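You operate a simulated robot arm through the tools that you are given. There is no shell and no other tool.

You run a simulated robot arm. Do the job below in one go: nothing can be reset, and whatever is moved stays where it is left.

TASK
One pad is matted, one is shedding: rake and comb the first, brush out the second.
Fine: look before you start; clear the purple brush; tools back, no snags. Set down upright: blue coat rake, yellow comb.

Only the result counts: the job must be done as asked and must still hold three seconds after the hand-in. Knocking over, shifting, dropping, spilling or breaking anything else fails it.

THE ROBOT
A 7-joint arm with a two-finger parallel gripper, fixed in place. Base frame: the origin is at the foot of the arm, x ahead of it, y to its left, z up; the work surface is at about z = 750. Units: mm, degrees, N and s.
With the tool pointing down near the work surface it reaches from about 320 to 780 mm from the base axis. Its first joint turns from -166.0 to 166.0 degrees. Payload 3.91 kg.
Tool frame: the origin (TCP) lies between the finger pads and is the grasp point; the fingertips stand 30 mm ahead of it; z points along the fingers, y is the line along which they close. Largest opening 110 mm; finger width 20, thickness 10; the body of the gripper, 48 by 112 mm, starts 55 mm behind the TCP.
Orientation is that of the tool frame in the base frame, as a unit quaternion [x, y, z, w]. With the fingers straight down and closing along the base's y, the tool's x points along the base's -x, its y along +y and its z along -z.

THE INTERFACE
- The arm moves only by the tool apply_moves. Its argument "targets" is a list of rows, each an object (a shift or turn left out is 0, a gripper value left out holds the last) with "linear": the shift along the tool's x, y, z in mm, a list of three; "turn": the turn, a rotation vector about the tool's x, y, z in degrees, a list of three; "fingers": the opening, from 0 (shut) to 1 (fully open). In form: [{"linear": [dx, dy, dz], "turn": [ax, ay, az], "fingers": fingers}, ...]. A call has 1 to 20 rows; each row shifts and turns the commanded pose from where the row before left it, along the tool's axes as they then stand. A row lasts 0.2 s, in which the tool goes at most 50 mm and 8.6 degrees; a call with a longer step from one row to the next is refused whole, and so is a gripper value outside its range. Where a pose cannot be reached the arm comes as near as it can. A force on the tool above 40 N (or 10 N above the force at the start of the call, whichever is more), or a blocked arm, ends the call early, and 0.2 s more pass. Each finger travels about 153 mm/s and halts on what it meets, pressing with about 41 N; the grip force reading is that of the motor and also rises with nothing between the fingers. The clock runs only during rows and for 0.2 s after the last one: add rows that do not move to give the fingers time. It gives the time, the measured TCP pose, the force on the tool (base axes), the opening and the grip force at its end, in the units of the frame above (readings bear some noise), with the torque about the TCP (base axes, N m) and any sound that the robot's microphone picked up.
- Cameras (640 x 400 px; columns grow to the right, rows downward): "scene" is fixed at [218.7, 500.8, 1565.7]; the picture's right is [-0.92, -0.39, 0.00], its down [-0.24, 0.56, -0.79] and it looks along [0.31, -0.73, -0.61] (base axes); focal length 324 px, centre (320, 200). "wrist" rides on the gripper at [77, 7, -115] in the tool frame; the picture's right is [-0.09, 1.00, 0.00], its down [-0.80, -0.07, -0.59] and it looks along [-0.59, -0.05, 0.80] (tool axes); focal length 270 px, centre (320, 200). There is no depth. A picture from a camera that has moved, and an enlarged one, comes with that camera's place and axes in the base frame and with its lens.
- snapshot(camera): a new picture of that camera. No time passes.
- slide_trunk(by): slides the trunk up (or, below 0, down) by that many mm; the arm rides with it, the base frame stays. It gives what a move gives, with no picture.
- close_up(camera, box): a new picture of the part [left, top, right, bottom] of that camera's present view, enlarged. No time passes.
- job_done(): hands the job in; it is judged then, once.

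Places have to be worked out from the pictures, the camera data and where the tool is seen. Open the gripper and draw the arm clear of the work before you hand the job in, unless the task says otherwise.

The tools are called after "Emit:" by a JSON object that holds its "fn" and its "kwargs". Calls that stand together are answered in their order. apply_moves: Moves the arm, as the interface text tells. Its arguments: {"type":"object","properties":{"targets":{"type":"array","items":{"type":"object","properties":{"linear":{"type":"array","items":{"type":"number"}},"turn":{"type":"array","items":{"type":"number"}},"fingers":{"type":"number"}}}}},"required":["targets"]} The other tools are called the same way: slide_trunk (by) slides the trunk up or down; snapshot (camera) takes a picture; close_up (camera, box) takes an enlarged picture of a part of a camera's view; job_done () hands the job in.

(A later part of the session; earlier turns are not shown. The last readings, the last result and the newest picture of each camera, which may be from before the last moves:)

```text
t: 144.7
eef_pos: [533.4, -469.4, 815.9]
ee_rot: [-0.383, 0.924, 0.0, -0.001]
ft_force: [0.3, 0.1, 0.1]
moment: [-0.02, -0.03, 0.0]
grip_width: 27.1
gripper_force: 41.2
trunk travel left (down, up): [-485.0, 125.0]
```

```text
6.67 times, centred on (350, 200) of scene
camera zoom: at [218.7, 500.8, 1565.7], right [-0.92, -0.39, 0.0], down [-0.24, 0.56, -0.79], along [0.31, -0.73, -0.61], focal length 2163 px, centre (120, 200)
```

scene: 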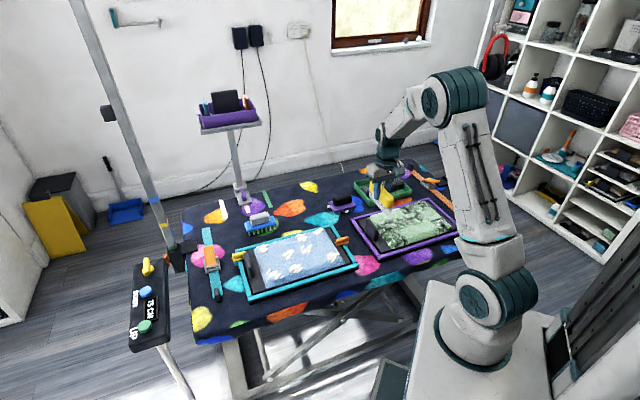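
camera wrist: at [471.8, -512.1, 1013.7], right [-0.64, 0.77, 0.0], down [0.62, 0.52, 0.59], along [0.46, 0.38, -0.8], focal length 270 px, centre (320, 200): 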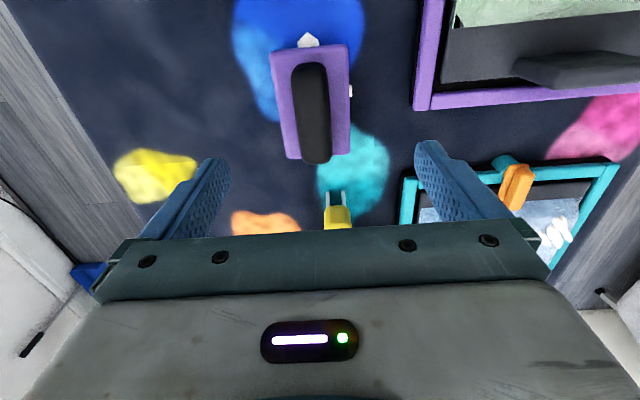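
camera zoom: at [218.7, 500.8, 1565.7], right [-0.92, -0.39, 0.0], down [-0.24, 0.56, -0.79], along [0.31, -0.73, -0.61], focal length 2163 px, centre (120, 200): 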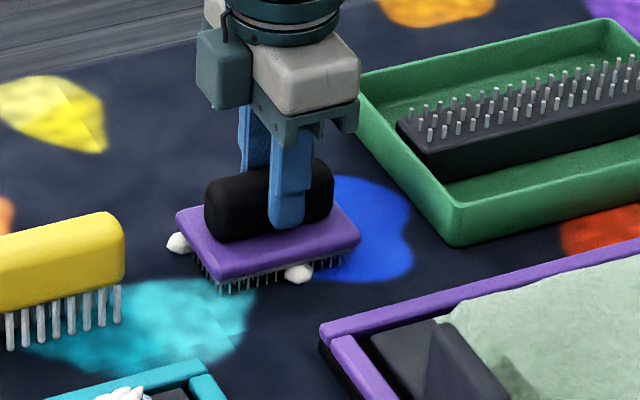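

The brush is gripped by its handle (27 mm), and its home TCP is (532.5,-469,816). It's already loaded with hair, so I'll clear it first on the pin strip in the green tray. The strip spans u −248…−73 with its centre at v≈-745 and its top at z≈776 plus pins. I'll lift and carry the brush above it.

Emit:
{"fn": "apply_moves", "kwargs": {"targets": [{"linear": [0, 0, -15]}, {"linear": [0, 0, -35]}, {"linear": [0, 0, -35]}, {"linear": [0, 0, -25]}, {"linear": [40, -9, 0]}, {"linear": [40, -9, 0]}, {"linear": [40, -9, 0]}, {"linear": [40, -9, 0]}, {"linear": [0, 0, 0]}]}}

Emit:
{"fn": "snapshot", "kwargs": {"camera": "scene"}}

Emit:
{"fn": "snapshot", "kwargs": {"camera": "wrist"}}

Emit:
{"fn": "close_up", "kwargs": {"camera": "scene", "box": [330, 140, 430, 210]}}

```text
t: 146.7
eef_pos: [446.7, -609.2, 925.3]
ee_rot: [-0.384, 0.923, 0.0, 0.001]
ft_force: [0.9, 0.3, -0.8]
moment: [0.0, -0.02, 0.01]
grip_width: 27.4
gripper_force: 40.9
trunk travel left (down, up): [-485.0, 125.0]
```

```text
taken
```

scene: 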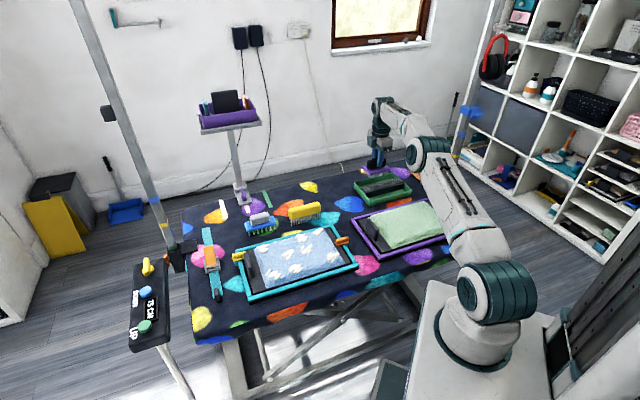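

```text
taken
camera wrist: at [387.3, -658.4, 1040.0], right [-0.64, 0.77, 0.0], down [0.62, 0.52, 0.59], along [0.46, 0.38, -0.8], focal length 270 px, centre (320, 200)
```

wrist: 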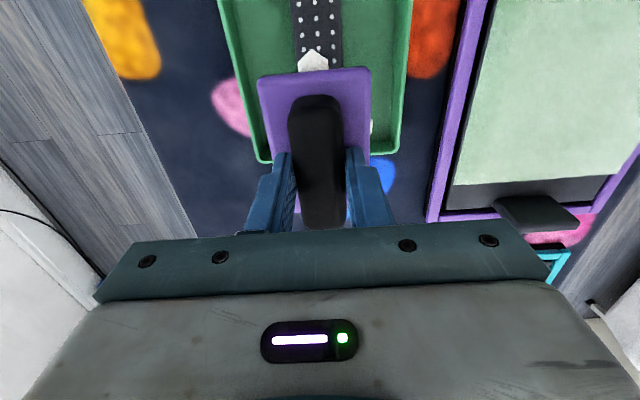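

```text
5.71 times, centred on (380, 175) of scene
camera zoom: at [218.7, 500.8, 1565.7], right [-0.92, -0.39, 0.0], down [-0.24, 0.56, -0.79], along [0.31, -0.73, -0.61], focal length 1854 px, centre (-23, 343)
```

zoom: 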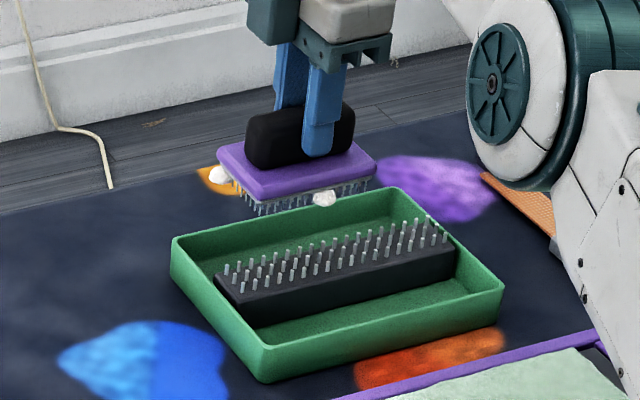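

The brush is above the strip with white hair visible under its edges. I'll shift 8 mm inward to clear the tray's end wall and lower until the bristles meet the pins, expected near TCP z≈854.

Emit:
{"fn": "apply_moves", "kwargs": {"targets": [{"linear": [8, 1, 0]}, {"linear": [0, 0, 30]}, {"linear": [0, 0, 25]}, {"linear": [0, 0, 8]}, {"linear": [0, 0, 2]}, {"linear": [0, 0, 2]}, {"linear": [0, 0, 0]}]}}

Emit:
{"fn": "close_up", "kwargs": {"camera": "scene", "box": [330, 140, 430, 210]}}

Emit:
{"fn": "snapshot", "kwargs": {"camera": "wrist"}}

```text
t: 148.2
eef_pos: [439.9, -613.9, 861.9]
ee_rot: [-0.382, 0.924, -0.003, 0.0]
ft_force: [0.8, -4.1, 17.3]
moment: [0.25, -0.06, 0.0]
grip_width: 27.1
gripper_force: 40.5
trunk travel left (down, up): [-485.0, 125.0]
```

```text
5.71 times, centred on (380, 175) of scene
camera zoom: at [218.7, 500.8, 1565.7], right [-0.92, -0.39, 0.0], down [-0.24, 0.56, -0.79], along [0.31, -0.73, -0.61], focal length 1854 px, centre (-23, 343)
```

zoom: 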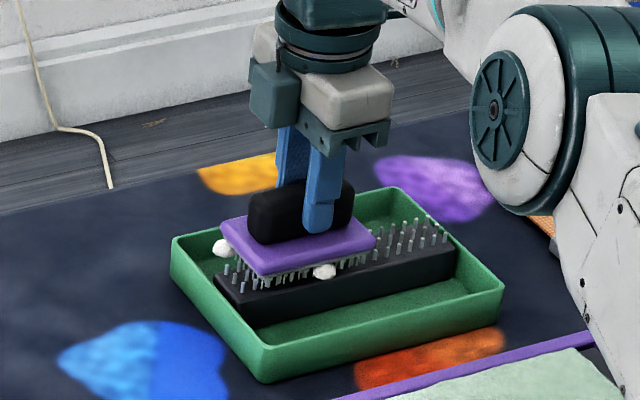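

```text
taken
camera wrist: at [380.3, -661.8, 976.4], right [-0.64, 0.77, -0.01], down [0.61, 0.52, 0.59], along [0.46, 0.38, -0.8], focal length 270 px, centre (320, 200)
```

wrist: 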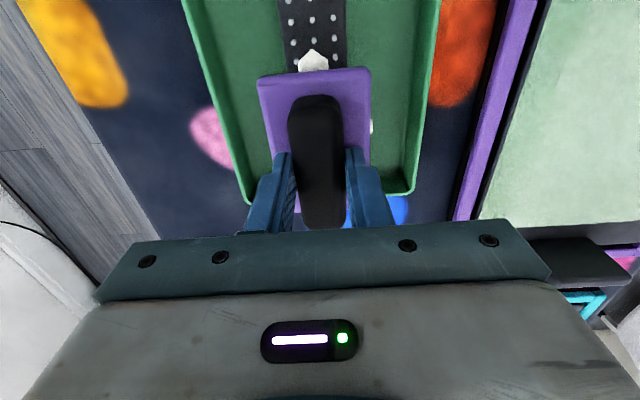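

The bristles are on the pins at about 18 N and the tray is still. I'll ease off slightly and drag the brush along the strip (-u).

Emit:
{"fn": "apply_moves", "kwargs": {"targets": [{"linear": [0, 0, -0.8]}, {"linear": [6, 0, 0]}, {"linear": [7, 0, 0]}, {"linear": [7, 0, 0]}, {"linear": [7, 0, 0]}, {"linear": [7, 0, 0]}, {"linear": [7, 0, 0]}]}}

Emit:
{"fn": "close_up", "kwargs": {"camera": "scene", "box": [330, 140, 430, 210]}}

Emit:
{"fn": "snapshot", "kwargs": {"camera": "wrist"}}

```text
t: 149.8
eef_pos: [410.3, -639.9, 862.7]
ee_rot: [-0.382, 0.924, -0.002, 0.0]
ft_force: [4.0, 2.8, 22.3]
moment: [0.52, -0.46, -0.05]
grip_width: 27.3
gripper_force: 41.0
trunk travel left (down, up): [-485.0, 125.0]
```

```text
5.71 times, centred on (380, 175) of scene
camera zoom: at [218.7, 500.8, 1565.7], right [-0.92, -0.39, 0.0], down [-0.24, 0.56, -0.79], along [0.31, -0.73, -0.61], focal length 1854 px, centre (-23, 343)
```

zoom: 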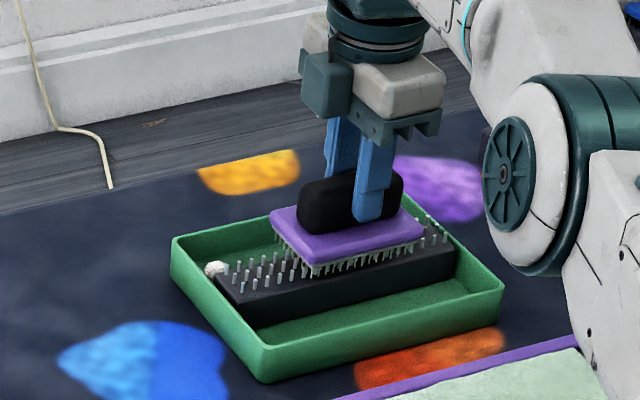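

```text
taken
camera wrist: at [351.6, -689.1, 976.3], right [-0.64, 0.77, 0.0], down [0.62, 0.52, 0.59], along [0.46, 0.38, -0.8], focal length 270 px, centre (320, 200)
```

wrist: 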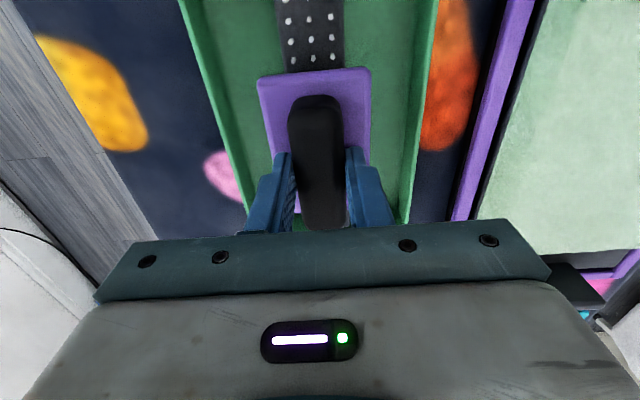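

The loaded hair has come off onto the strip end of the tray, and the brush edges now show no white. I'll lift straight up and check the bristles in the scene camera.

Emit:
{"fn": "apply_moves", "kwargs": {"targets": [{"linear": [0, 0, -10]}, {"linear": [0, 0, -30]}, {"linear": [0, 0, -30]}, {"linear": [0, 0, 0]}]}}

Emit:
{"fn": "close_up", "kwargs": {"camera": "scene", "box": [340, 130, 430, 200]}}

Emit:
{"fn": "snapshot", "kwargs": {"camera": "wrist"}}

```text
t: 150.8
eef_pos: [408.8, -639.3, 928.1]
ee_rot: [-0.383, 0.924, -0.001, 0.0]
ft_force: [-0.3, 0.6, -0.6]
moment: [-0.03, 0.02, 0.01]
grip_width: 27.0
gripper_force: 40.8
out of reach, approached as far as the arm can: row 3
trunk travel left (down, up): [-485.0, 125.0]
```

```text
5.71 times, centred on (385, 165) of scene
camera zoom: at [218.7, 500.8, 1565.7], right [-0.92, -0.39, 0.0], down [-0.24, 0.56, -0.79], along [0.31, -0.73, -0.61], focal length 1854 px, centre (-51, 400)
```

zoom: 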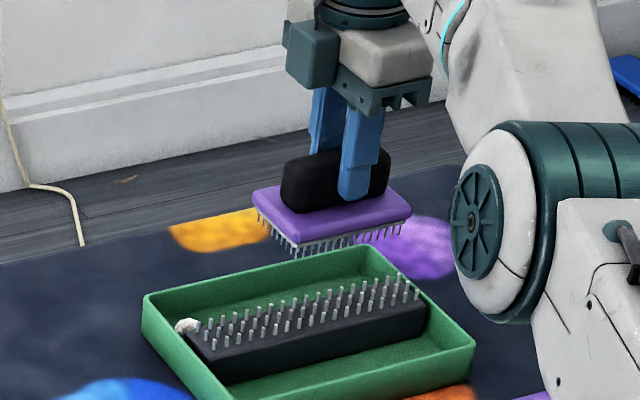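

```text
taken
camera wrist: at [349.6, -687.3, 1043.5], right [-0.64, 0.77, 0.0], down [0.62, 0.52, 0.59], along [0.46, 0.38, -0.8], focal length 270 px, centre (320, 200)
```

wrist: 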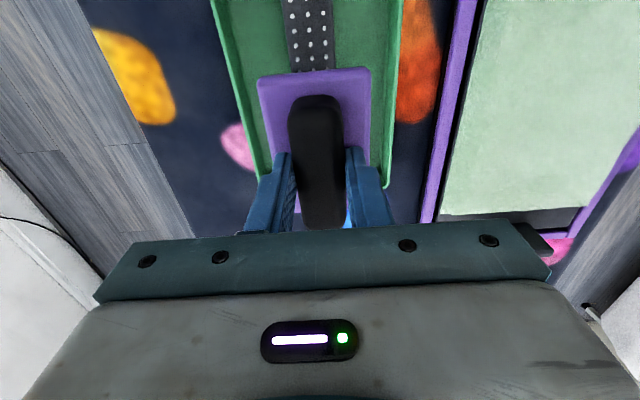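

The brush bristles are clear, and the hair tuft stays at the strip's end in the tray. The arm touched its reach limit there, so I'll draw inward and make sure the elbow folds upward.

Emit:
{"fn": "apply_moves", "kwargs": {"targets": [{"linear": [0, 20, 5]}, {"linear": [0, 30, 0]}, {"linear": [0, 30, 0]}, {"linear": [0, 0, 0]}]}}

Emit:
{"fn": "snapshot", "kwargs": {"camera": "scene"}}

```text
t: 151.8
eef_pos: [352.5, -582.8, 923.4]
ee_rot: [-0.383, 0.924, 0.001, 0.001]
ft_force: [0.3, 0.0, -1.0]
moment: [0.02, 0.02, 0.02]
grip_width: 27.2
gripper_force: 41.2
out of reach, approached as far as the arm can: row 1
trunk travel left (down, up): [-485.0, 125.0]
```

```text
taken
```

scene: 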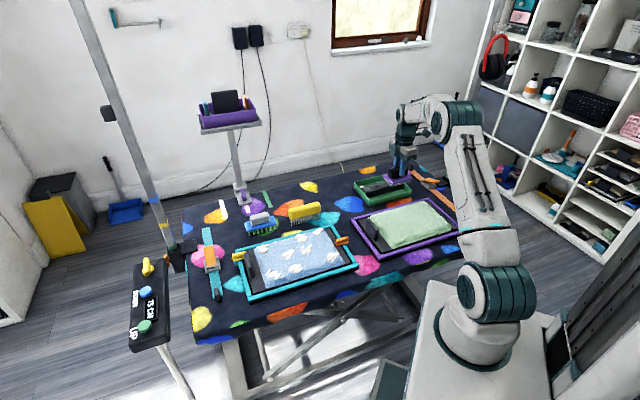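

The elbow is up. Now I'll carry the cleared brush to the clip end of the shedding pad, lane L (u≈402, v≈-569), at height.

Emit:
{"fn": "apply_moves", "kwargs": {"targets": [{"linear": [-43.5, 7.1, 0]}, {"linear": [-43.5, 7.1, 0]}, {"linear": [-43.5, 7.1, 0]}, {"linear": [-43.5, 7.1, 0]}, {"linear": [-43.5, 7.1, 0]}, {"linear": [-43.5, 7.1, 0]}, {"linear": [-43.5, 7.1, 0]}, {"linear": [-43.5, 7.1, 0]}, {"linear": [-43.5, 7.1, 0]}, {"linear": [-43.5, 7.1, 0]}, {"linear": [-43.5, 7.1, 0]}, {"linear": [-43.5, 7.1, 0]}, {"linear": [-43, 7, 0]}, {"linear": [0, 0, 0]}]}}

Emit:
{"fn": "snapshot", "kwargs": {"camera": "wrist"}}

Emit:
{"fn": "close_up", "kwargs": {"camera": "scene", "box": [210, 180, 350, 270]}}

```text
t: 154.8
eef_pos: [686.9, -118.0, 923.5]
ee_rot: [-0.382, 0.924, 0.0, -0.001]
ft_force: [-0.4, -0.4, -1.5]
moment: [0.01, -0.01, -0.02]
grip_width: 27.0
gripper_force: 41.0
trunk travel left (down, up): [-485.0, 125.0]
```

```text
taken
camera wrist: at [628.0, -166.4, 1038.5], right [-0.64, 0.77, 0.0], down [0.62, 0.52, 0.59], along [0.46, 0.38, -0.8], focal length 270 px, centre (320, 200)
```

wrist: 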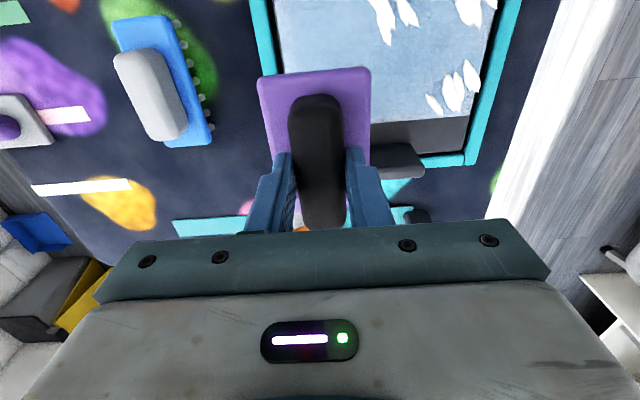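

```text
4.44 times, centred on (280, 225) of scene
camera zoom: at [218.7, 500.8, 1565.7], right [-0.92, -0.39, 0.0], down [-0.24, 0.56, -0.79], along [0.31, -0.73, -0.61], focal length 1442 px, centre (498, 89)
```

zoom: 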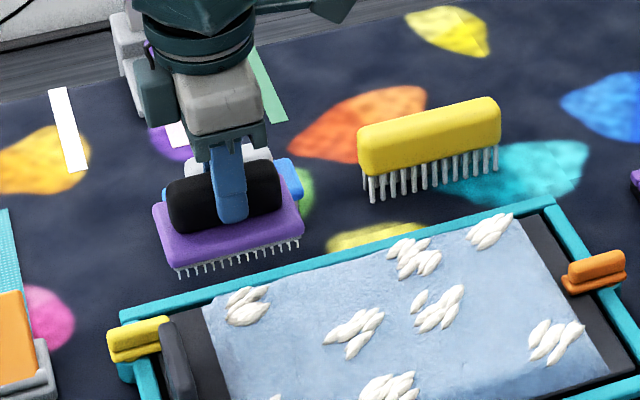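

The brush is over the L4 tuft (u=402, v=-569), 12 mm clear of the clip block. I'll lower to near contact (expected TCP z≈852) and feel.

Emit:
{"fn": "apply_moves", "kwargs": {"targets": [{"linear": [0, 0, 30]}, {"linear": [0, 0, 30]}, {"linear": [0, 0, 4]}, {"linear": [0, 0, 2]}, {"linear": [0, 0, 1]}, {"linear": [0, 0, 1]}, {"linear": [0, 0, 0]}]}}

Emit:
{"fn": "apply_moves", "kwargs": {"targets": [{"linear": [0, 0, 1]}, {"linear": [0, 0, 1]}, {"linear": [0, 0, 0]}]}}

Emit:
{"fn": "close_up", "kwargs": {"camera": "scene", "box": [210, 200, 350, 290]}}

```text
t: 156.4
eef_pos: [687.1, -118.0, 854.8]
ee_rot: [-0.383, 0.924, 0.0, -0.001]
ft_force: [0.5, 0.0, 0.1]
moment: [-0.01, 0.0, 0.01]
grip_width: 27.2
gripper_force: 41.1
trunk travel left (down, up): [-485.0, 125.0]
```

```text
t: 157.2
eef_pos: [686.6, -117.6, 854.6]
ee_rot: [-0.383, 0.924, 0.0, 0.0]
ft_force: [-0.5, -0.1, -0.8]
moment: [0.02, -0.03, -0.01]
grip_width: 27.3
gripper_force: 40.6
trunk travel left (down, up): [-485.0, 125.0]
```

```text
4.44 times, centred on (280, 245) of scene
camera zoom: at [218.7, 500.8, 1565.7], right [-0.92, -0.39, 0.0], down [-0.24, 0.56, -0.79], along [0.31, -0.73, -0.61], focal length 1442 px, centre (498, 0)
```

zoom: 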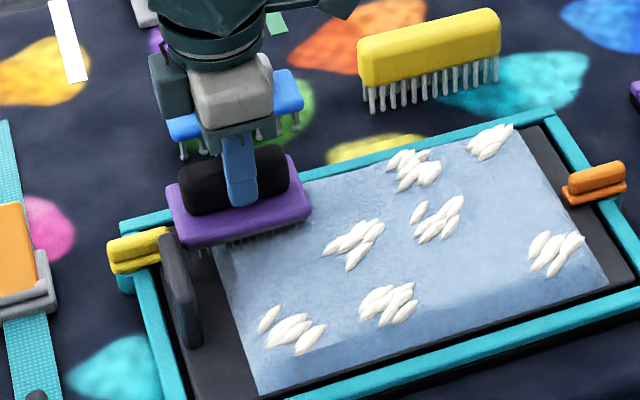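

No contact yet, and the plate stays clear of the block and pegs. I'll continue down in small steps.

Emit:
{"fn": "apply_moves", "kwargs": {"targets": [{"linear": [0, 0, 1]}, {"linear": [0, 0, 0]}]}}

Emit:
{"fn": "apply_moves", "kwargs": {"targets": [{"linear": [0, 0, 1]}, {"linear": [0, 0, 0]}]}}

```text
t: 157.8
eef_pos: [687.3, -119.0, 852.1]
ee_rot: [-0.384, 0.923, 0.0, 0.0]
ft_force: [0.7, 0.3, -0.8]
moment: [-0.03, 0.0, 0.0]
grip_width: 27.2
gripper_force: 41.2
trunk travel left (down, up): [-485.0, 125.0]
```

```text
t: 158.4
eef_pos: [686.9, -117.6, 852.8]
ee_rot: [-0.383, 0.924, 0.0, -0.001]
ft_force: [1.0, -0.3, -1.2]
moment: [0.04, -0.02, 0.01]
grip_width: 27.0
gripper_force: 41.0
trunk travel left (down, up): [-485.0, 125.0]
```

Still free. I'll step down further in sub-millimetre steps.

Emit:
{"fn": "apply_moves", "kwargs": {"targets": [{"linear": [0, 0, 0.8]}, {"linear": [0, 0, 0]}]}}

Emit:
{"fn": "apply_moves", "kwargs": {"targets": [{"linear": [0, 0, 0.8]}, {"linear": [0, 0, 0]}]}}

```text
t: 159.1
eef_pos: [687.7, -118.1, 852.1]
ee_rot: [-0.382, 0.924, -0.001, 0.001]
ft_force: [0.5, -0.9, 3.2]
moment: [-0.13, 0.16, 0.03]
grip_width: 26.9
gripper_force: 41.0
trunk travel left (down, up): [-485.0, 125.0]
```

```text
t: 159.7
eef_pos: [686.4, -117.6, 851.4]
ee_rot: [-0.383, 0.924, 0.0, 0.001]
ft_force: [1.7, -1.0, 10.7]
moment: [-0.25, 0.33, -0.02]
grip_width: 27.2
gripper_force: 40.5
trunk travel left (down, up): [-485.0, 125.0]
```

Contact is about 12 N. I'll ease slightly and start a slow brushing stroke away from the clip.

Emit:
{"fn": "apply_moves", "kwargs": {"targets": [{"linear": [4, 0, -0.2]}, {"linear": [7, 0, 0]}, {"linear": [7, 0, 0]}, {"linear": [7, 0, 0]}, {"linear": [7, 0, 0]}, {"linear": [7, 0, 0]}, {"linear": [7, 0, 0]}]}}

Emit:
{"fn": "close_up", "kwargs": {"camera": "scene", "box": [210, 200, 350, 290]}}

Emit:
{"fn": "snapshot", "kwargs": {"camera": "wrist"}}

```text
t: 161.2
eef_pos: [653.6, -149.7, 851.1]
ee_rot: [-0.382, 0.924, -0.002, 0.002]
ft_force: [4.0, 4.0, 16.4]
moment: [0.21, -0.04, -0.02]
grip_width: 27.2
gripper_force: 41.4
trunk travel left (down, up): [-485.0, 125.0]
```

```text
4.44 times, centred on (280, 245) of scene
camera zoom: at [218.7, 500.8, 1565.7], right [-0.92, -0.39, 0.0], down [-0.24, 0.56, -0.79], along [0.31, -0.73, -0.61], focal length 1442 px, centre (498, 0)
```

zoom: 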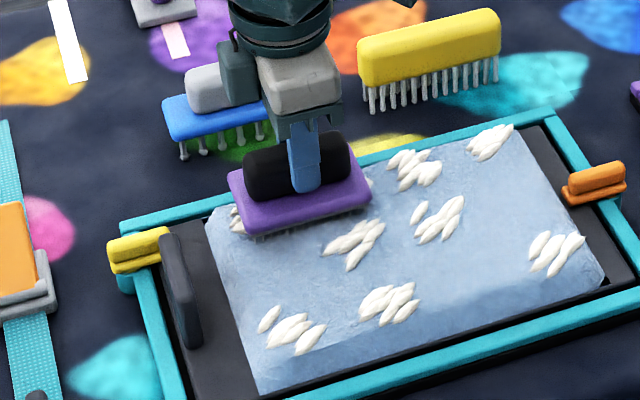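

```text
taken
camera wrist: at [595.1, -198.2, 966.3], right [-0.64, 0.77, 0.0], down [0.62, 0.52, 0.59], along [0.46, 0.38, -0.8], focal length 270 px, centre (320, 200)
```

wrist: 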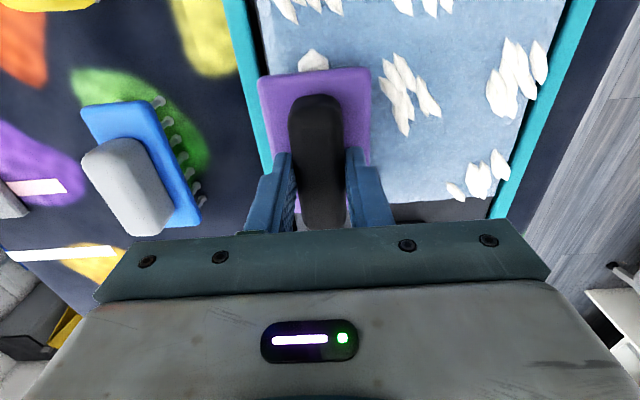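

The brush has picked up hair: a white blob now shows at its leading edge. Force is steady at about 17 N, so I'll ease slightly and continue along lane L.

Emit:
{"fn": "apply_moves", "kwargs": {"targets": [{"linear": [7, 0, -0.3]}, {"linear": [7, 0, 0]}, {"linear": [7, 0, 0]}, {"linear": [7, 0, 0]}, {"linear": [7, 0, 0]}, {"linear": [7, 0, 0]}, {"linear": [7, 0, 0]}, {"linear": [7, 0, 0]}]}}

Emit:
{"fn": "close_up", "kwargs": {"camera": "scene", "box": [210, 200, 350, 290]}}

Emit:
{"fn": "snapshot", "kwargs": {"camera": "wrist"}}

```text
t: 163.1
eef_pos: [614.4, -189.6, 851.9]
ee_rot: [-0.383, 0.924, -0.001, 0.001]
ft_force: [3.1, 4.2, 13.7]
moment: [0.2, -0.03, -0.05]
grip_width: 27.1
gripper_force: 41.2
trunk travel left (down, up): [-485.0, 125.0]
```

```text
4.44 times, centred on (280, 245) of scene
camera zoom: at [218.7, 500.8, 1565.7], right [-0.92, -0.39, 0.0], down [-0.24, 0.56, -0.79], along [0.31, -0.73, -0.61], focal length 1442 px, centre (498, 0)
```

zoom: 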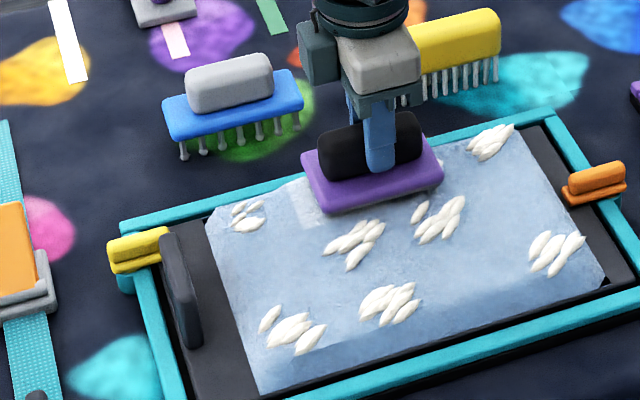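

```text
taken
camera wrist: at [555.0, -237.9, 966.2], right [-0.64, 0.77, 0.0], down [0.62, 0.52, 0.59], along [0.46, 0.38, -0.8], focal length 270 px, centre (320, 200)
```

wrist: 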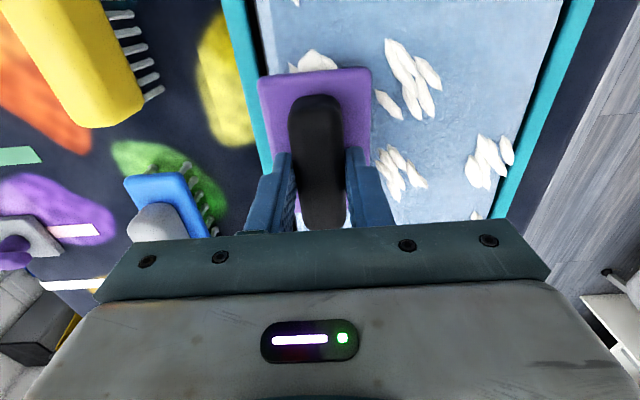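

L4's tuft is smaller but not gone, so it needs more than one pass. I'll finish this lane to the far end.

Emit:
{"fn": "apply_moves", "kwargs": {"targets": [{"linear": [7, 0, 0]}, {"linear": [7, 0, 0]}, {"linear": [7, 0, 0]}, {"linear": [7, 0, 0]}, {"linear": [7, 0, 0]}, {"linear": [7, 0, 0]}, {"linear": [7, 0, 0]}, {"linear": [7, 0, 0]}, {"linear": [7, 0, 0]}, {"linear": [7, 0, 0]}, {"linear": [7, 0, 0]}, {"linear": [7, 0, 0]}, {"linear": [7, 0, 0]}]}}

Emit:
{"fn": "close_up", "kwargs": {"camera": "scene", "box": [210, 200, 350, 290]}}

Emit:
{"fn": "snapshot", "kwargs": {"camera": "wrist"}}

```text
t: 165.8
eef_pos: [551.4, -253.6, 851.0]
ee_rot: [-0.382, 0.924, -0.001, 0.0]
ft_force: [2.9, 2.7, 12.7]
moment: [0.17, -0.03, -0.04]
grip_width: 27.2
gripper_force: 40.6
trunk travel left (down, up): [-485.0, 125.0]
```

```text
4.44 times, centred on (280, 245) of scene
camera zoom: at [218.7, 500.8, 1565.7], right [-0.92, -0.39, 0.0], down [-0.24, 0.56, -0.79], along [0.31, -0.73, -0.61], focal length 1442 px, centre (498, 0)
```

zoom: 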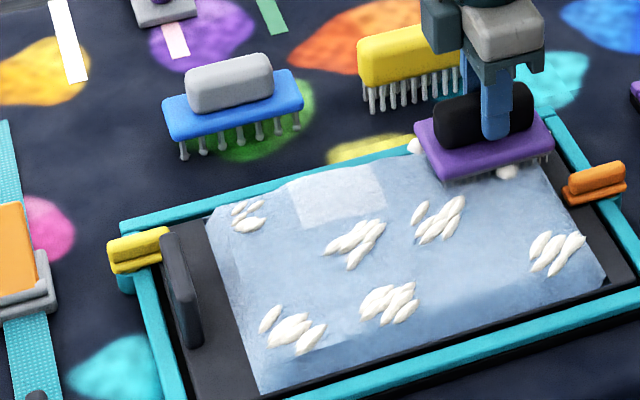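

```text
taken
camera wrist: at [490.8, -302.6, 966.1], right [-0.64, 0.77, 0.0], down [0.62, 0.52, 0.59], along [0.46, 0.38, -0.8], focal length 270 px, centre (320, 200)
```

wrist: 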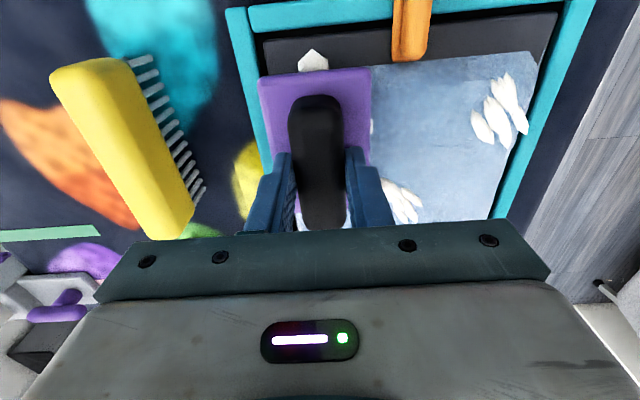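

The brush shows white blobs on three sides again, so it looks full. I'll lift here and inspect the lane.

Emit:
{"fn": "apply_moves", "kwargs": {"targets": [{"linear": [0, 0, -10]}, {"linear": [0, 0, -30]}, {"linear": [0, 0, -30]}, {"linear": [20, -35, -10]}, {"linear": [20, -35, 0]}, {"linear": [20, -35, 0]}, {"linear": [0, 0, 0]}]}}

Emit:
{"fn": "close_up", "kwargs": {"camera": "scene", "box": [230, 220, 360, 300]}}

Emit:
{"fn": "snapshot", "kwargs": {"camera": "wrist"}}

Emit:
{"fn": "close_up", "kwargs": {"camera": "scene", "box": [310, 140, 400, 200]}}

```text
t: 167.4
eef_pos: [583.0, -371.2, 930.5]
ee_rot: [-0.382, 0.924, 0.001, 0.0]
ft_force: [0.4, -0.2, -0.8]
moment: [0.02, 0.03, -0.01]
grip_width: 27.0
gripper_force: 40.9
trunk travel left (down, up): [-485.0, 125.0]
```

```text
4.92 times, centred on (295, 260) of scene
camera zoom: at [218.7, 500.8, 1565.7], right [-0.92, -0.39, 0.0], down [-0.24, 0.56, -0.79], along [0.31, -0.73, -0.61], focal length 1598 px, centre (443, -95)
```

zoom: 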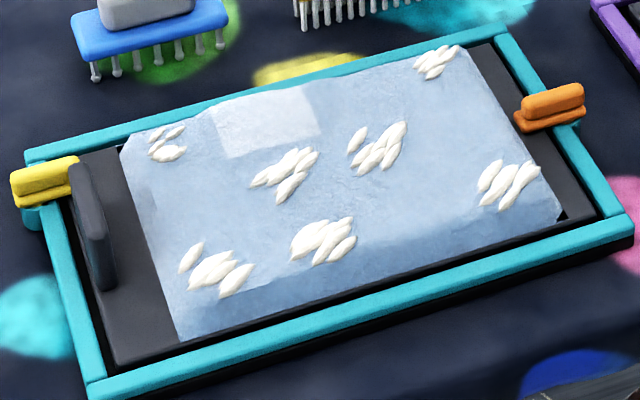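

```text
taken
camera wrist: at [524.2, -420.0, 1045.7], right [-0.64, 0.77, 0.0], down [0.62, 0.52, 0.59], along [0.45, 0.38, -0.8], focal length 270 px, centre (320, 200)
```

wrist: 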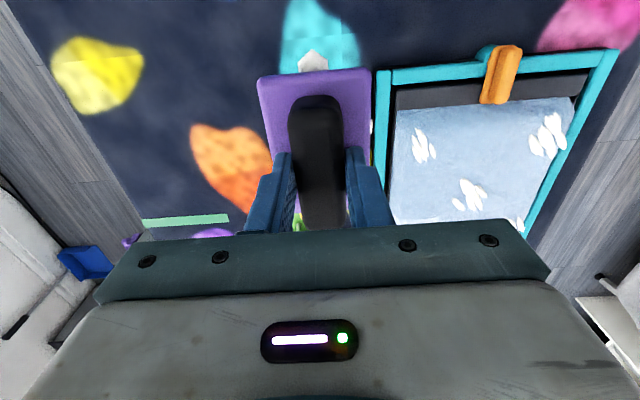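

```text
6.67 times, centred on (355, 170) of scene
camera zoom: at [218.7, 500.8, 1565.7], right [-0.92, -0.39, 0.0], down [-0.24, 0.56, -0.79], along [0.31, -0.73, -0.61], focal length 2163 px, centre (87, 400)
```

zoom: 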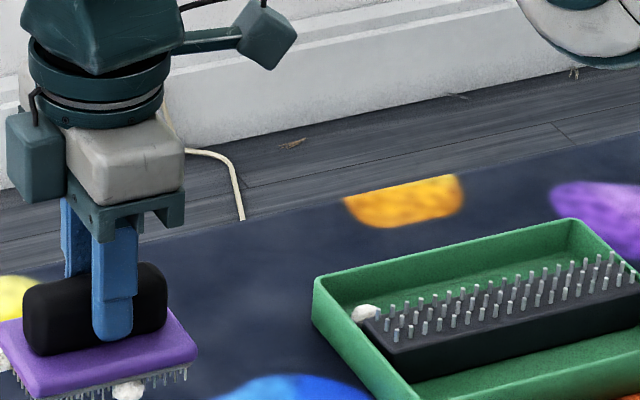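

L2's tuft is gone, while L4 and L1 look smaller. L3, which had no tuft, now shows a lighter patch. I'll look closely at it.

Emit:
{"fn": "close_up", "kwargs": {"camera": "scene", "box": [250, 232, 310, 268]}}

Emit:
{"fn": "close_up", "kwargs": {"camera": "scene", "box": [290, 222, 350, 258]}}

Emit:
{"fn": "close_up", "kwargs": {"camera": "scene", "box": [300, 170, 360, 210]}}

```text
10.67 times, centred on (280, 250) of scene
camera zoom: at [218.7, 500.8, 1565.7], right [-0.92, -0.39, 0.0], down [-0.24, 0.56, -0.79], along [0.31, -0.73, -0.61], focal length 3461 px, centre (747, -333)
```

zoom: 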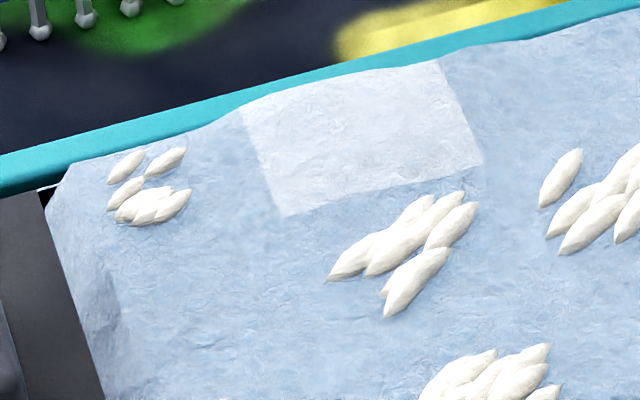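

```text
10.67 times, centred on (320, 240) of scene
camera zoom: at [218.7, 500.8, 1565.7], right [-0.92, -0.39, 0.0], down [-0.24, 0.56, -0.79], along [0.31, -0.73, -0.61], focal length 3461 px, centre (320, -227)
```

zoom: 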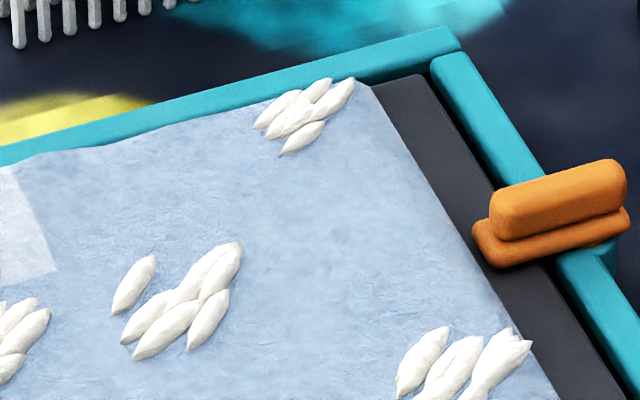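

```text
10.00 times, centred on (330, 190) of scene
camera zoom: at [218.7, 500.8, 1565.7], right [-0.92, -0.39, 0.0], down [-0.24, 0.56, -0.79], along [0.31, -0.73, -0.61], focal length 3245 px, centre (220, 300)
```

zoom: 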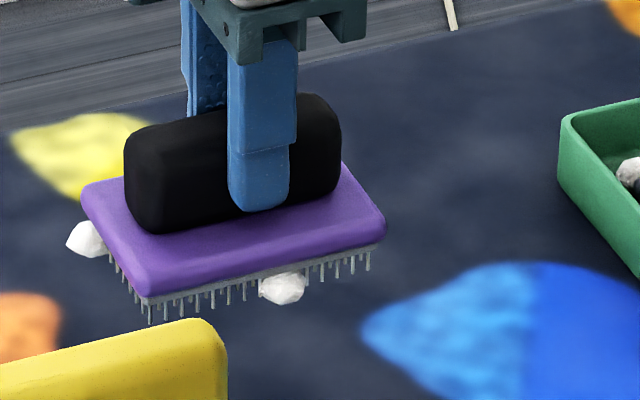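

I want a clearer look at L3, so I'll move the wrist camera beside that part of the pad, keeping the brush high.

Emit:
{"fn": "apply_moves", "kwargs": {"targets": [{"linear": [-40, 3, 0]}, {"linear": [-40, 3, 0]}, {"linear": [-40, 3, 0]}, {"linear": [-40, 3, 0]}, {"linear": [0, 0, 0]}]}}

Emit:
{"fn": "snapshot", "kwargs": {"camera": "wrist"}}

Emit:
{"fn": "close_up", "kwargs": {"camera": "wrist", "box": [370, 0, 620, 180]}}

```text
t: 168.7
eef_pos: [687.4, -248.8, 930.1]
ee_rot: [-0.382, 0.924, 0.0, 0.0]
ft_force: [0.2, 0.4, -0.6]
moment: [-0.01, 0.0, 0.01]
grip_width: 26.9
gripper_force: 41.4
trunk travel left (down, up): [-485.0, 125.0]
```

```text
taken
camera wrist: at [628.4, -298.2, 1045.6], right [-0.64, 0.77, 0.0], down [0.62, 0.52, 0.59], along [0.46, 0.38, -0.8], focal length 270 px, centre (320, 200)
```

wrist: 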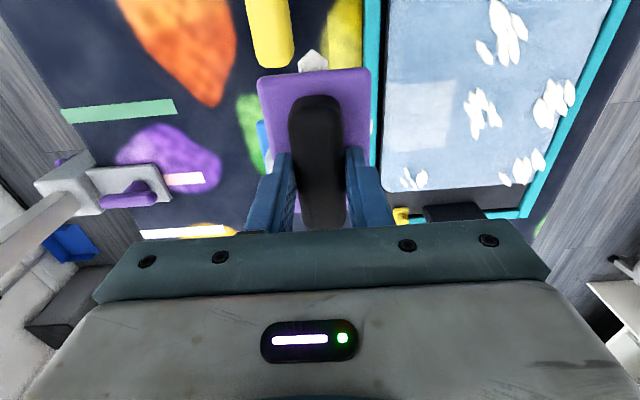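

```text
2.22 times, centred on (495, 90) of wrist
camera zoom: at [628.4, -298.2, 1045.6], right [-0.64, 0.77, 0.0], down [0.62, 0.52, 0.59], along [0.46, 0.38, -0.8], focal length 601 px, centre (-69, 444)
```

zoom: 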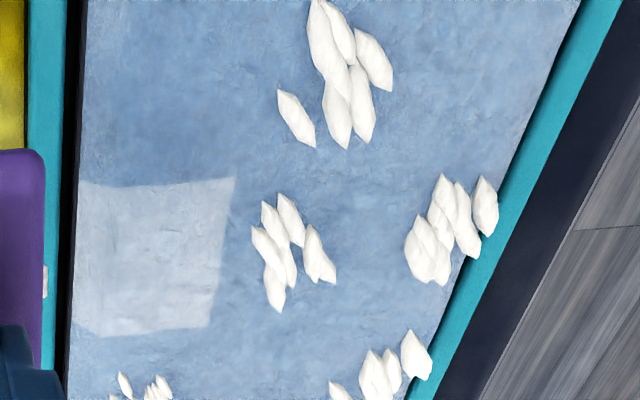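

L3 is whitened with crisp cell edges, while L2 (brushed out) is back to plain blue. I'll compare with how the finished matted pad looks now.

Emit:
{"fn": "close_up", "kwargs": {"camera": "scene", "box": [350, 190, 470, 265]}}

Emit:
{"fn": "close_up", "kwargs": {"camera": "scene", "box": [230, 220, 360, 300]}}

```text
5.33 times, centred on (410, 228) of scene
camera zoom: at [218.7, 500.8, 1565.7], right [-0.92, -0.39, 0.0], down [-0.24, 0.56, -0.79], along [0.31, -0.73, -0.61], focal length 1731 px, centre (-160, 53)
```

zoom: 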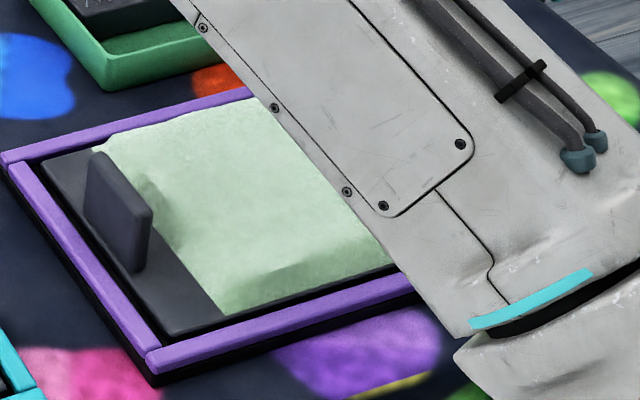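

```text
4.92 times, centred on (295, 260) of scene
camera zoom: at [218.7, 500.8, 1565.7], right [-0.92, -0.39, 0.0], down [-0.24, 0.56, -0.79], along [0.31, -0.73, -0.61], focal length 1598 px, centre (443, -95)
```

zoom: 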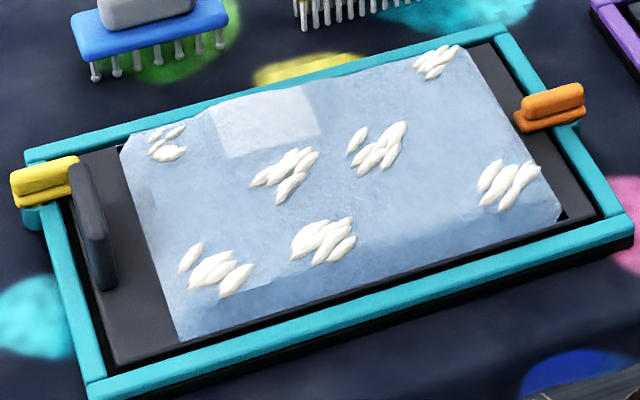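

My reading is that plain blue is the brushed-out state and that brushing an already clean cell whitens it. So from here I'll brush only where tufts remain, with short local strokes. The brush is full again (three blobs), so I'll clear it at the tray first.

Emit:
{"fn": "apply_moves", "kwargs": {"targets": [{"linear": [43, -8.4, 0.5]}, {"linear": [43, -8.4, 0.5]}, {"linear": [43, -8.4, 0.5]}, {"linear": [43, -8.4, 0.5]}, {"linear": [43, -8.4, 0.5]}, {"linear": [43, -8.4, 0.5]}, {"linear": [43, -8.4, 0.5]}, {"linear": [43, -8.4, 0.5]}, {"linear": [43, -8.4, 0.5]}, {"linear": [43, -8.0, 0.5]}, {"linear": [0, 0, 30]}, {"linear": [0, 0, 25]}, {"linear": [0, 0, 5]}, {"linear": [0, 0, 2]}, {"linear": [0, 0, 1]}, {"linear": [0, 0, 0]}]}}

Emit:
{"fn": "close_up", "kwargs": {"camera": "scene", "box": [330, 140, 430, 210]}}

```text
t: 172.1
eef_pos: [441.5, -611.8, 862.9]
ee_rot: [-0.383, 0.924, 0.001, 0.001]
ft_force: [-0.4, -0.2, -1.8]
moment: [0.01, 0.03, -0.01]
grip_width: 27.0
gripper_force: 41.1
trunk travel left (down, up): [-485.0, 125.0]
```

```text
5.71 times, centred on (380, 175) of scene
camera zoom: at [218.7, 500.8, 1565.7], right [-0.92, -0.39, 0.0], down [-0.24, 0.56, -0.79], along [0.31, -0.73, -0.61], focal length 1854 px, centre (-23, 343)
```

zoom: 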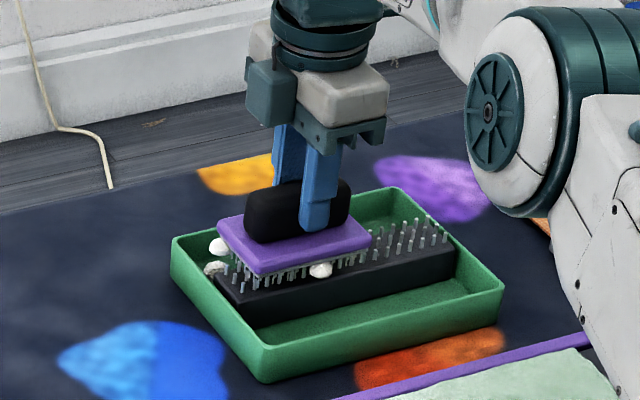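

The brush is just above the pins with the blobs visible. I'll touch down lightly, drag along the strip, lift clear of the rim and draw inward.

Emit:
{"fn": "apply_moves", "kwargs": {"targets": [{"linear": [0, 0, 1]}, {"linear": [0, 0, 1]}, {"linear": [3, 0, 0.4]}, {"linear": [7, 0, 0]}, {"linear": [7, 0, 0]}, {"linear": [7, 0, 0]}, {"linear": [7, 0, 0]}, {"linear": [7, 0, 0]}]}}

Emit:
{"fn": "close_up", "kwargs": {"camera": "scene", "box": [330, 140, 430, 210]}}

```text
t: 173.8
eef_pos: [414.9, -638.6, 861.9]
ee_rot: [-0.383, 0.924, -0.001, 0.0]
ft_force: [2.3, 0.6, 7.0]
moment: [0.08, -0.06, 0.01]
grip_width: 27.1
gripper_force: 41.1
trunk travel left (down, up): [-485.0, 125.0]
```

```text
5.71 times, centred on (380, 175) of scene
camera zoom: at [218.7, 500.8, 1565.7], right [-0.92, -0.39, 0.0], down [-0.24, 0.56, -0.79], along [0.31, -0.73, -0.61], focal length 1854 px, centre (-23, 343)
```

zoom: 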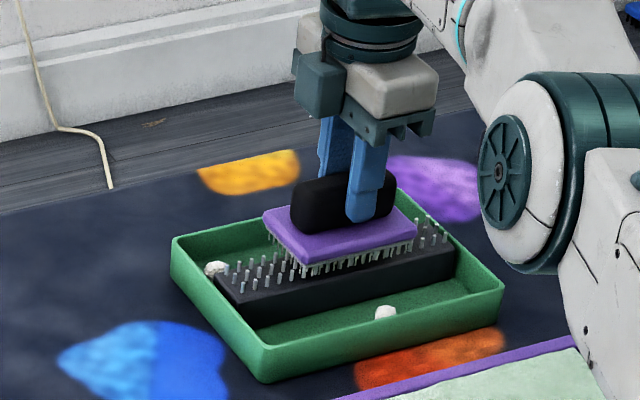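

Cleared again: a second tuft lies in the tray and the brush edges are clean. I'll lift, draw inward and head to the remaining L4 tuft (u≈400, v≈-567).

Emit:
{"fn": "apply_moves", "kwargs": {"targets": [{"linear": [0, 0, -15]}, {"linear": [0, 30, -15]}, {"linear": [0, 30, -15]}, {"linear": [0, 30, -15]}, {"linear": [-43.2, 6.8, 0]}, {"linear": [-43.2, 6.8, 0]}, {"linear": [-43.2, 6.8, 0]}, {"linear": [-43.2, 6.8, 0]}, {"linear": [-43.2, 6.8, 0]}, {"linear": [-43.2, 6.8, 0]}, {"linear": [-43.2, 6.8, 0]}, {"linear": [-43.2, 6.8, 0]}, {"linear": [-43.2, 6.8, 0]}, {"linear": [-43.2, 6.8, 0]}, {"linear": [-43.2, 6.8, 0]}, {"linear": [-43.2, 6.8, 0]}, {"linear": [-43.2, 6.8, 0]}, {"linear": [0, 0, 0]}]}}

Emit:
{"fn": "snapshot", "kwargs": {"camera": "wrist"}}

```text
t: 177.7
eef_pos: [686.2, -115.7, 920.0]
ee_rot: [-0.382, 0.924, 0.0, 0.0]
ft_force: [-0.5, -0.7, -0.8]
moment: [0.0, -0.01, 0.02]
grip_width: 27.1
gripper_force: 41.3
trunk travel left (down, up): [-485.0, 125.0]
```

```text
taken
camera wrist: at [627.8, -164.6, 1033.9], right [-0.64, 0.77, 0.0], down [0.62, 0.52, 0.59], along [0.46, 0.38, -0.8], focal length 270 px, centre (320, 200)
```

wrist: 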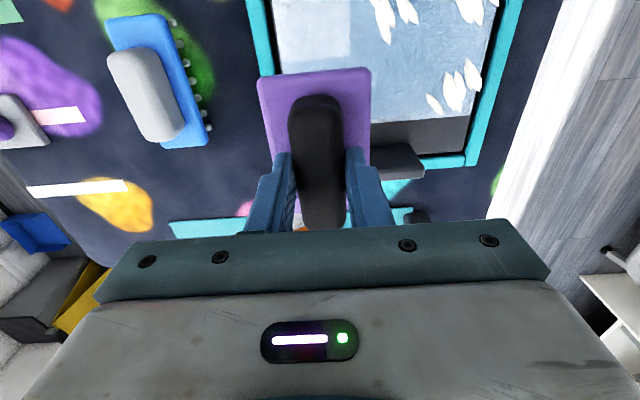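

In position over L4 at u=403, v=-567. Lowering to contact.

Emit:
{"fn": "apply_moves", "kwargs": {"targets": [{"linear": [0, 0, 30]}, {"linear": [0, 0, 30]}, {"linear": [0, 0, 4]}, {"linear": [0, 0, 2]}, {"linear": [0, 0, 1]}, {"linear": [0, 0, 1]}, {"linear": [0, 0, 0]}]}}

Emit:
{"fn": "apply_moves", "kwargs": {"targets": [{"linear": [0, 0, 0.8]}, {"linear": [0, 0, 0]}]}}

```text
t: 179.2
eef_pos: [685.1, -117.6, 856.5]
ee_rot: [-0.383, 0.924, -0.001, 0.003]
ft_force: [-1.4, -10.1, 32.4]
moment: [1.48, -0.54, -0.13]
grip_width: 27.6
gripper_force: 40.7
trunk travel left (down, up): [-485.0, 125.0]
```

```text
t: 179.8
eef_pos: [684.1, -117.0, 856.5]
ee_rot: [-0.383, 0.924, -0.001, 0.002]
ft_force: [-1.8, -10.5, 35.0]
moment: [1.67, -0.5, -0.15]
grip_width: 27.6
gripper_force: 41.3
trunk travel left (down, up): [-485.0, 125.0]
```

That's the clip block: 35 N at the brush's +u/+v corner, so the plate corner is resting on the block's top edge. I'll lift off immediately and check that nothing moved.

Emit:
{"fn": "apply_moves", "kwargs": {"targets": [{"linear": [0, 0, -3]}, {"linear": [0, 0, -8]}, {"linear": [8, -3, -5]}, {"linear": [0, 0, 0]}]}}

Emit:
{"fn": "close_up", "kwargs": {"camera": "scene", "box": [220, 210, 320, 290]}}

Emit:
{"fn": "snapshot", "kwargs": {"camera": "wrist"}}

```text
t: 180.8
eef_pos: [681.8, -123.6, 867.3]
ee_rot: [-0.384, 0.924, 0.001, 0.0]
ft_force: [0.3, 0.1, -1.3]
moment: [-0.02, -0.02, -0.02]
grip_width: 27.4
gripper_force: 41.0
trunk travel left (down, up): [-485.0, 125.0]
```

```text
5.00 times, centred on (270, 250) of scene
camera zoom: at [218.7, 500.8, 1565.7], right [-0.92, -0.39, 0.0], down [-0.24, 0.56, -0.79], along [0.31, -0.73, -0.61], focal length 1623 px, centre (570, -50)
```

zoom: 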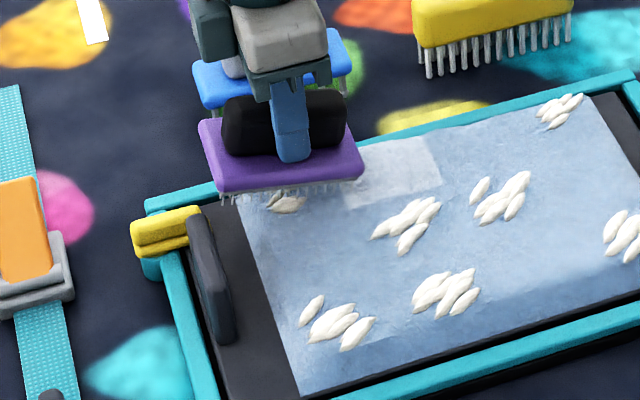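

```text
taken
camera wrist: at [623.6, -173.0, 982.2], right [-0.64, 0.77, 0.0], down [0.62, 0.52, 0.59], along [0.45, 0.38, -0.8], focal length 270 px, centre (320, 200)
```

wrist: 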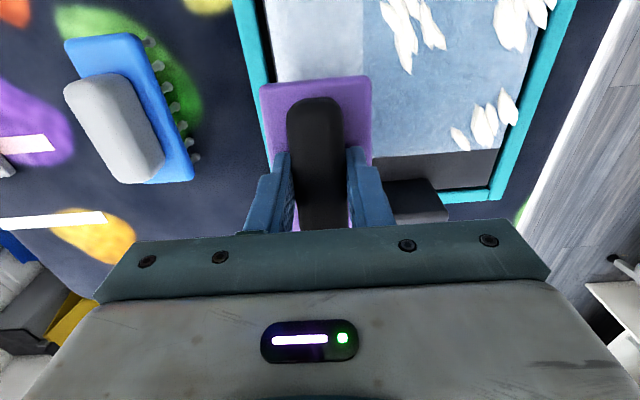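

The brush slipped in the grip and pitched about 8° (+u end up). Pad, block and frame look unmoved. To fix this cleanly I'll take the brush back to its own home spot, set it down flat with a compensating tilt, and re-grip it level.

Emit:
{"fn": "apply_moves", "kwargs": {"targets": [{"linear": [0, 0, -30]}, {"linear": [0, 0, -33]}, {"linear": [43.5, -17.3, 0]}, {"linear": [43.5, -17.3, 0]}, {"linear": [43.5, -17.3, 0]}, {"linear": [43.5, -17.3, 0]}, {"linear": [43.5, -17.3, 0]}, {"linear": [43.5, -17.3, 0]}, {"linear": [43.5, -17.3, 0]}, {"linear": [43.5, -17.3, 0]}, {"turn": [0, 4, 0]}, {"turn": [0, 4, 0]}, {"linear": [0, 0, 0]}]}}

Emit:
{"fn": "close_up", "kwargs": {"camera": "scene", "box": [290, 150, 390, 220]}}

Emit:
{"fn": "close_up", "kwargs": {"camera": "scene", "box": [220, 210, 360, 300]}}

```text
t: 183.7
eef_pos: [534.1, -468.9, 931.0]
ee_rot: [-0.381, 0.922, -0.027, -0.065]
ft_force: [0.0, 0.5, -1.3]
moment: [-0.02, 0.0, 0.02]
grip_width: 27.1
gripper_force: 40.6
trunk travel left (down, up): [-485.0, 125.0]
```

```text
5.71 times, centred on (340, 185) of scene
camera zoom: at [218.7, 500.8, 1565.7], right [-0.92, -0.39, 0.0], down [-0.24, 0.56, -0.79], along [0.31, -0.73, -0.61], focal length 1854 px, centre (206, 286)
```

zoom: 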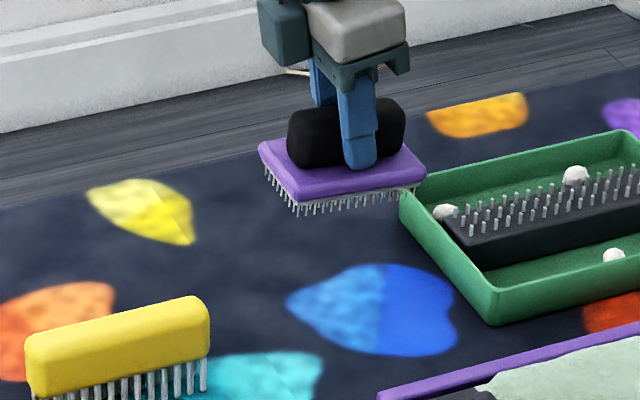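

```text
4.44 times, centred on (290, 255) of scene
camera zoom: at [218.7, 500.8, 1565.7], right [-0.92, -0.39, 0.0], down [-0.24, 0.56, -0.79], along [0.31, -0.73, -0.61], focal length 1442 px, centre (453, -44)
```

zoom: 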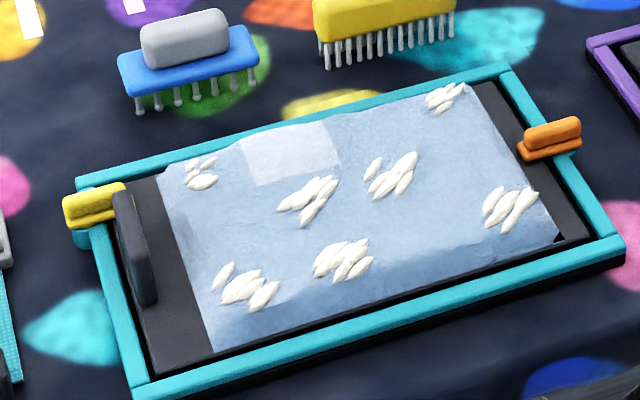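

The brush is still tilted by about 4°, judging against the comb's edge line. I'll add 4° more compensation and check again.

Emit:
{"fn": "apply_moves", "kwargs": {"targets": [{"turn": [0, 4, 0]}, {"linear": [0, 0, 0]}]}}

Emit:
{"fn": "close_up", "kwargs": {"camera": "scene", "box": [310, 155, 380, 205]}}

Emit:
{"fn": "snapshot", "kwargs": {"camera": "wrist"}}

```text
t: 184.2
eef_pos: [534.4, -468.0, 930.8]
ee_rot: [-0.381, 0.919, -0.04, -0.097]
ft_force: [1.1, -0.2, -1.6]
moment: [-0.01, 0.0, 0.01]
grip_width: 27.3
gripper_force: 41.2
trunk travel left (down, up): [-485.0, 125.0]
```

```text
8.00 times, centred on (345, 180) of scene
camera zoom: at [218.7, 500.8, 1565.7], right [-0.92, -0.39, 0.0], down [-0.24, 0.56, -0.79], along [0.31, -0.73, -0.61], focal length 2596 px, centre (120, 360)
```

zoom: 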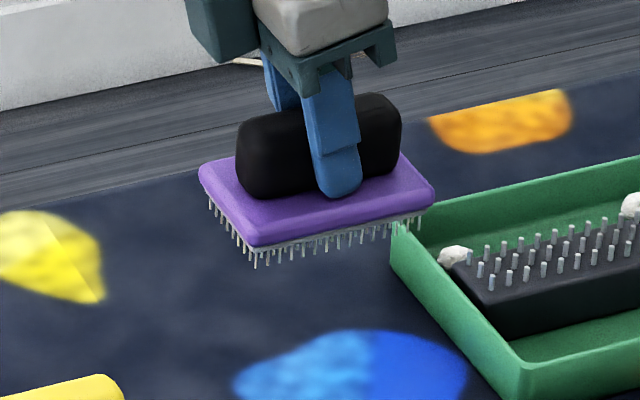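

```text
taken
camera wrist: at [493.5, -499.3, 1059.1], right [-0.64, 0.77, -0.02], down [0.69, 0.59, 0.41], along [0.33, 0.25, -0.91], focal length 270 px, centre (320, 200)
```

wrist: 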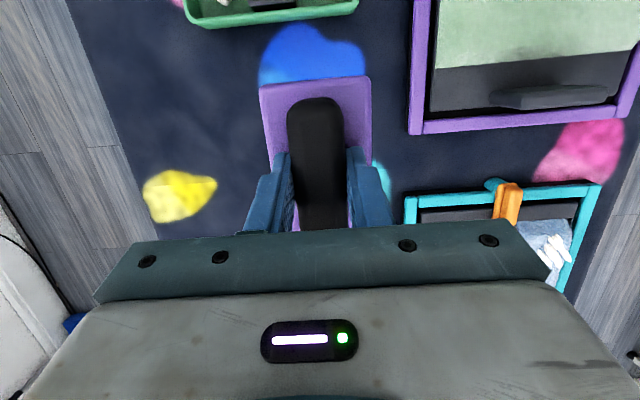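

Now it's nearly level, slightly over-compensated. I'll take back 1° and lower onto the home spot.

Emit:
{"fn": "apply_moves", "kwargs": {"targets": [{"turn": [0, -1, 0]}, {"linear": [-6.4, 0, 32.7]}, {"linear": [-6.4, 0, 32.7]}, {"linear": [-6.4, 0, 32.7]}, {"linear": [-1.5, 0, 8]}, {"linear": [0, 0, 0]}]}}

Emit:
{"fn": "close_up", "kwargs": {"camera": "scene", "box": [310, 170, 380, 220]}}

```text
t: 185.7
eef_pos: [534.6, -469.1, 823.4]
ee_rot: [-0.38, 0.92, -0.036, -0.088]
ft_force: [0.2, 0.0, -0.7]
moment: [-0.01, -0.02, 0.0]
grip_width: 27.1
gripper_force: 41.1
trunk travel left (down, up): [-485.0, 125.0]
```

```text
8.00 times, centred on (345, 195) of scene
camera zoom: at [218.7, 500.8, 1565.7], right [-0.92, -0.39, 0.0], down [-0.24, 0.56, -0.79], along [0.31, -0.73, -0.61], focal length 2596 px, centre (120, 240)
```

zoom: 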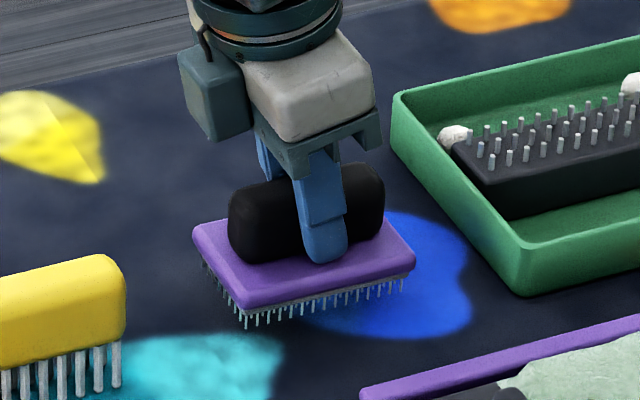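

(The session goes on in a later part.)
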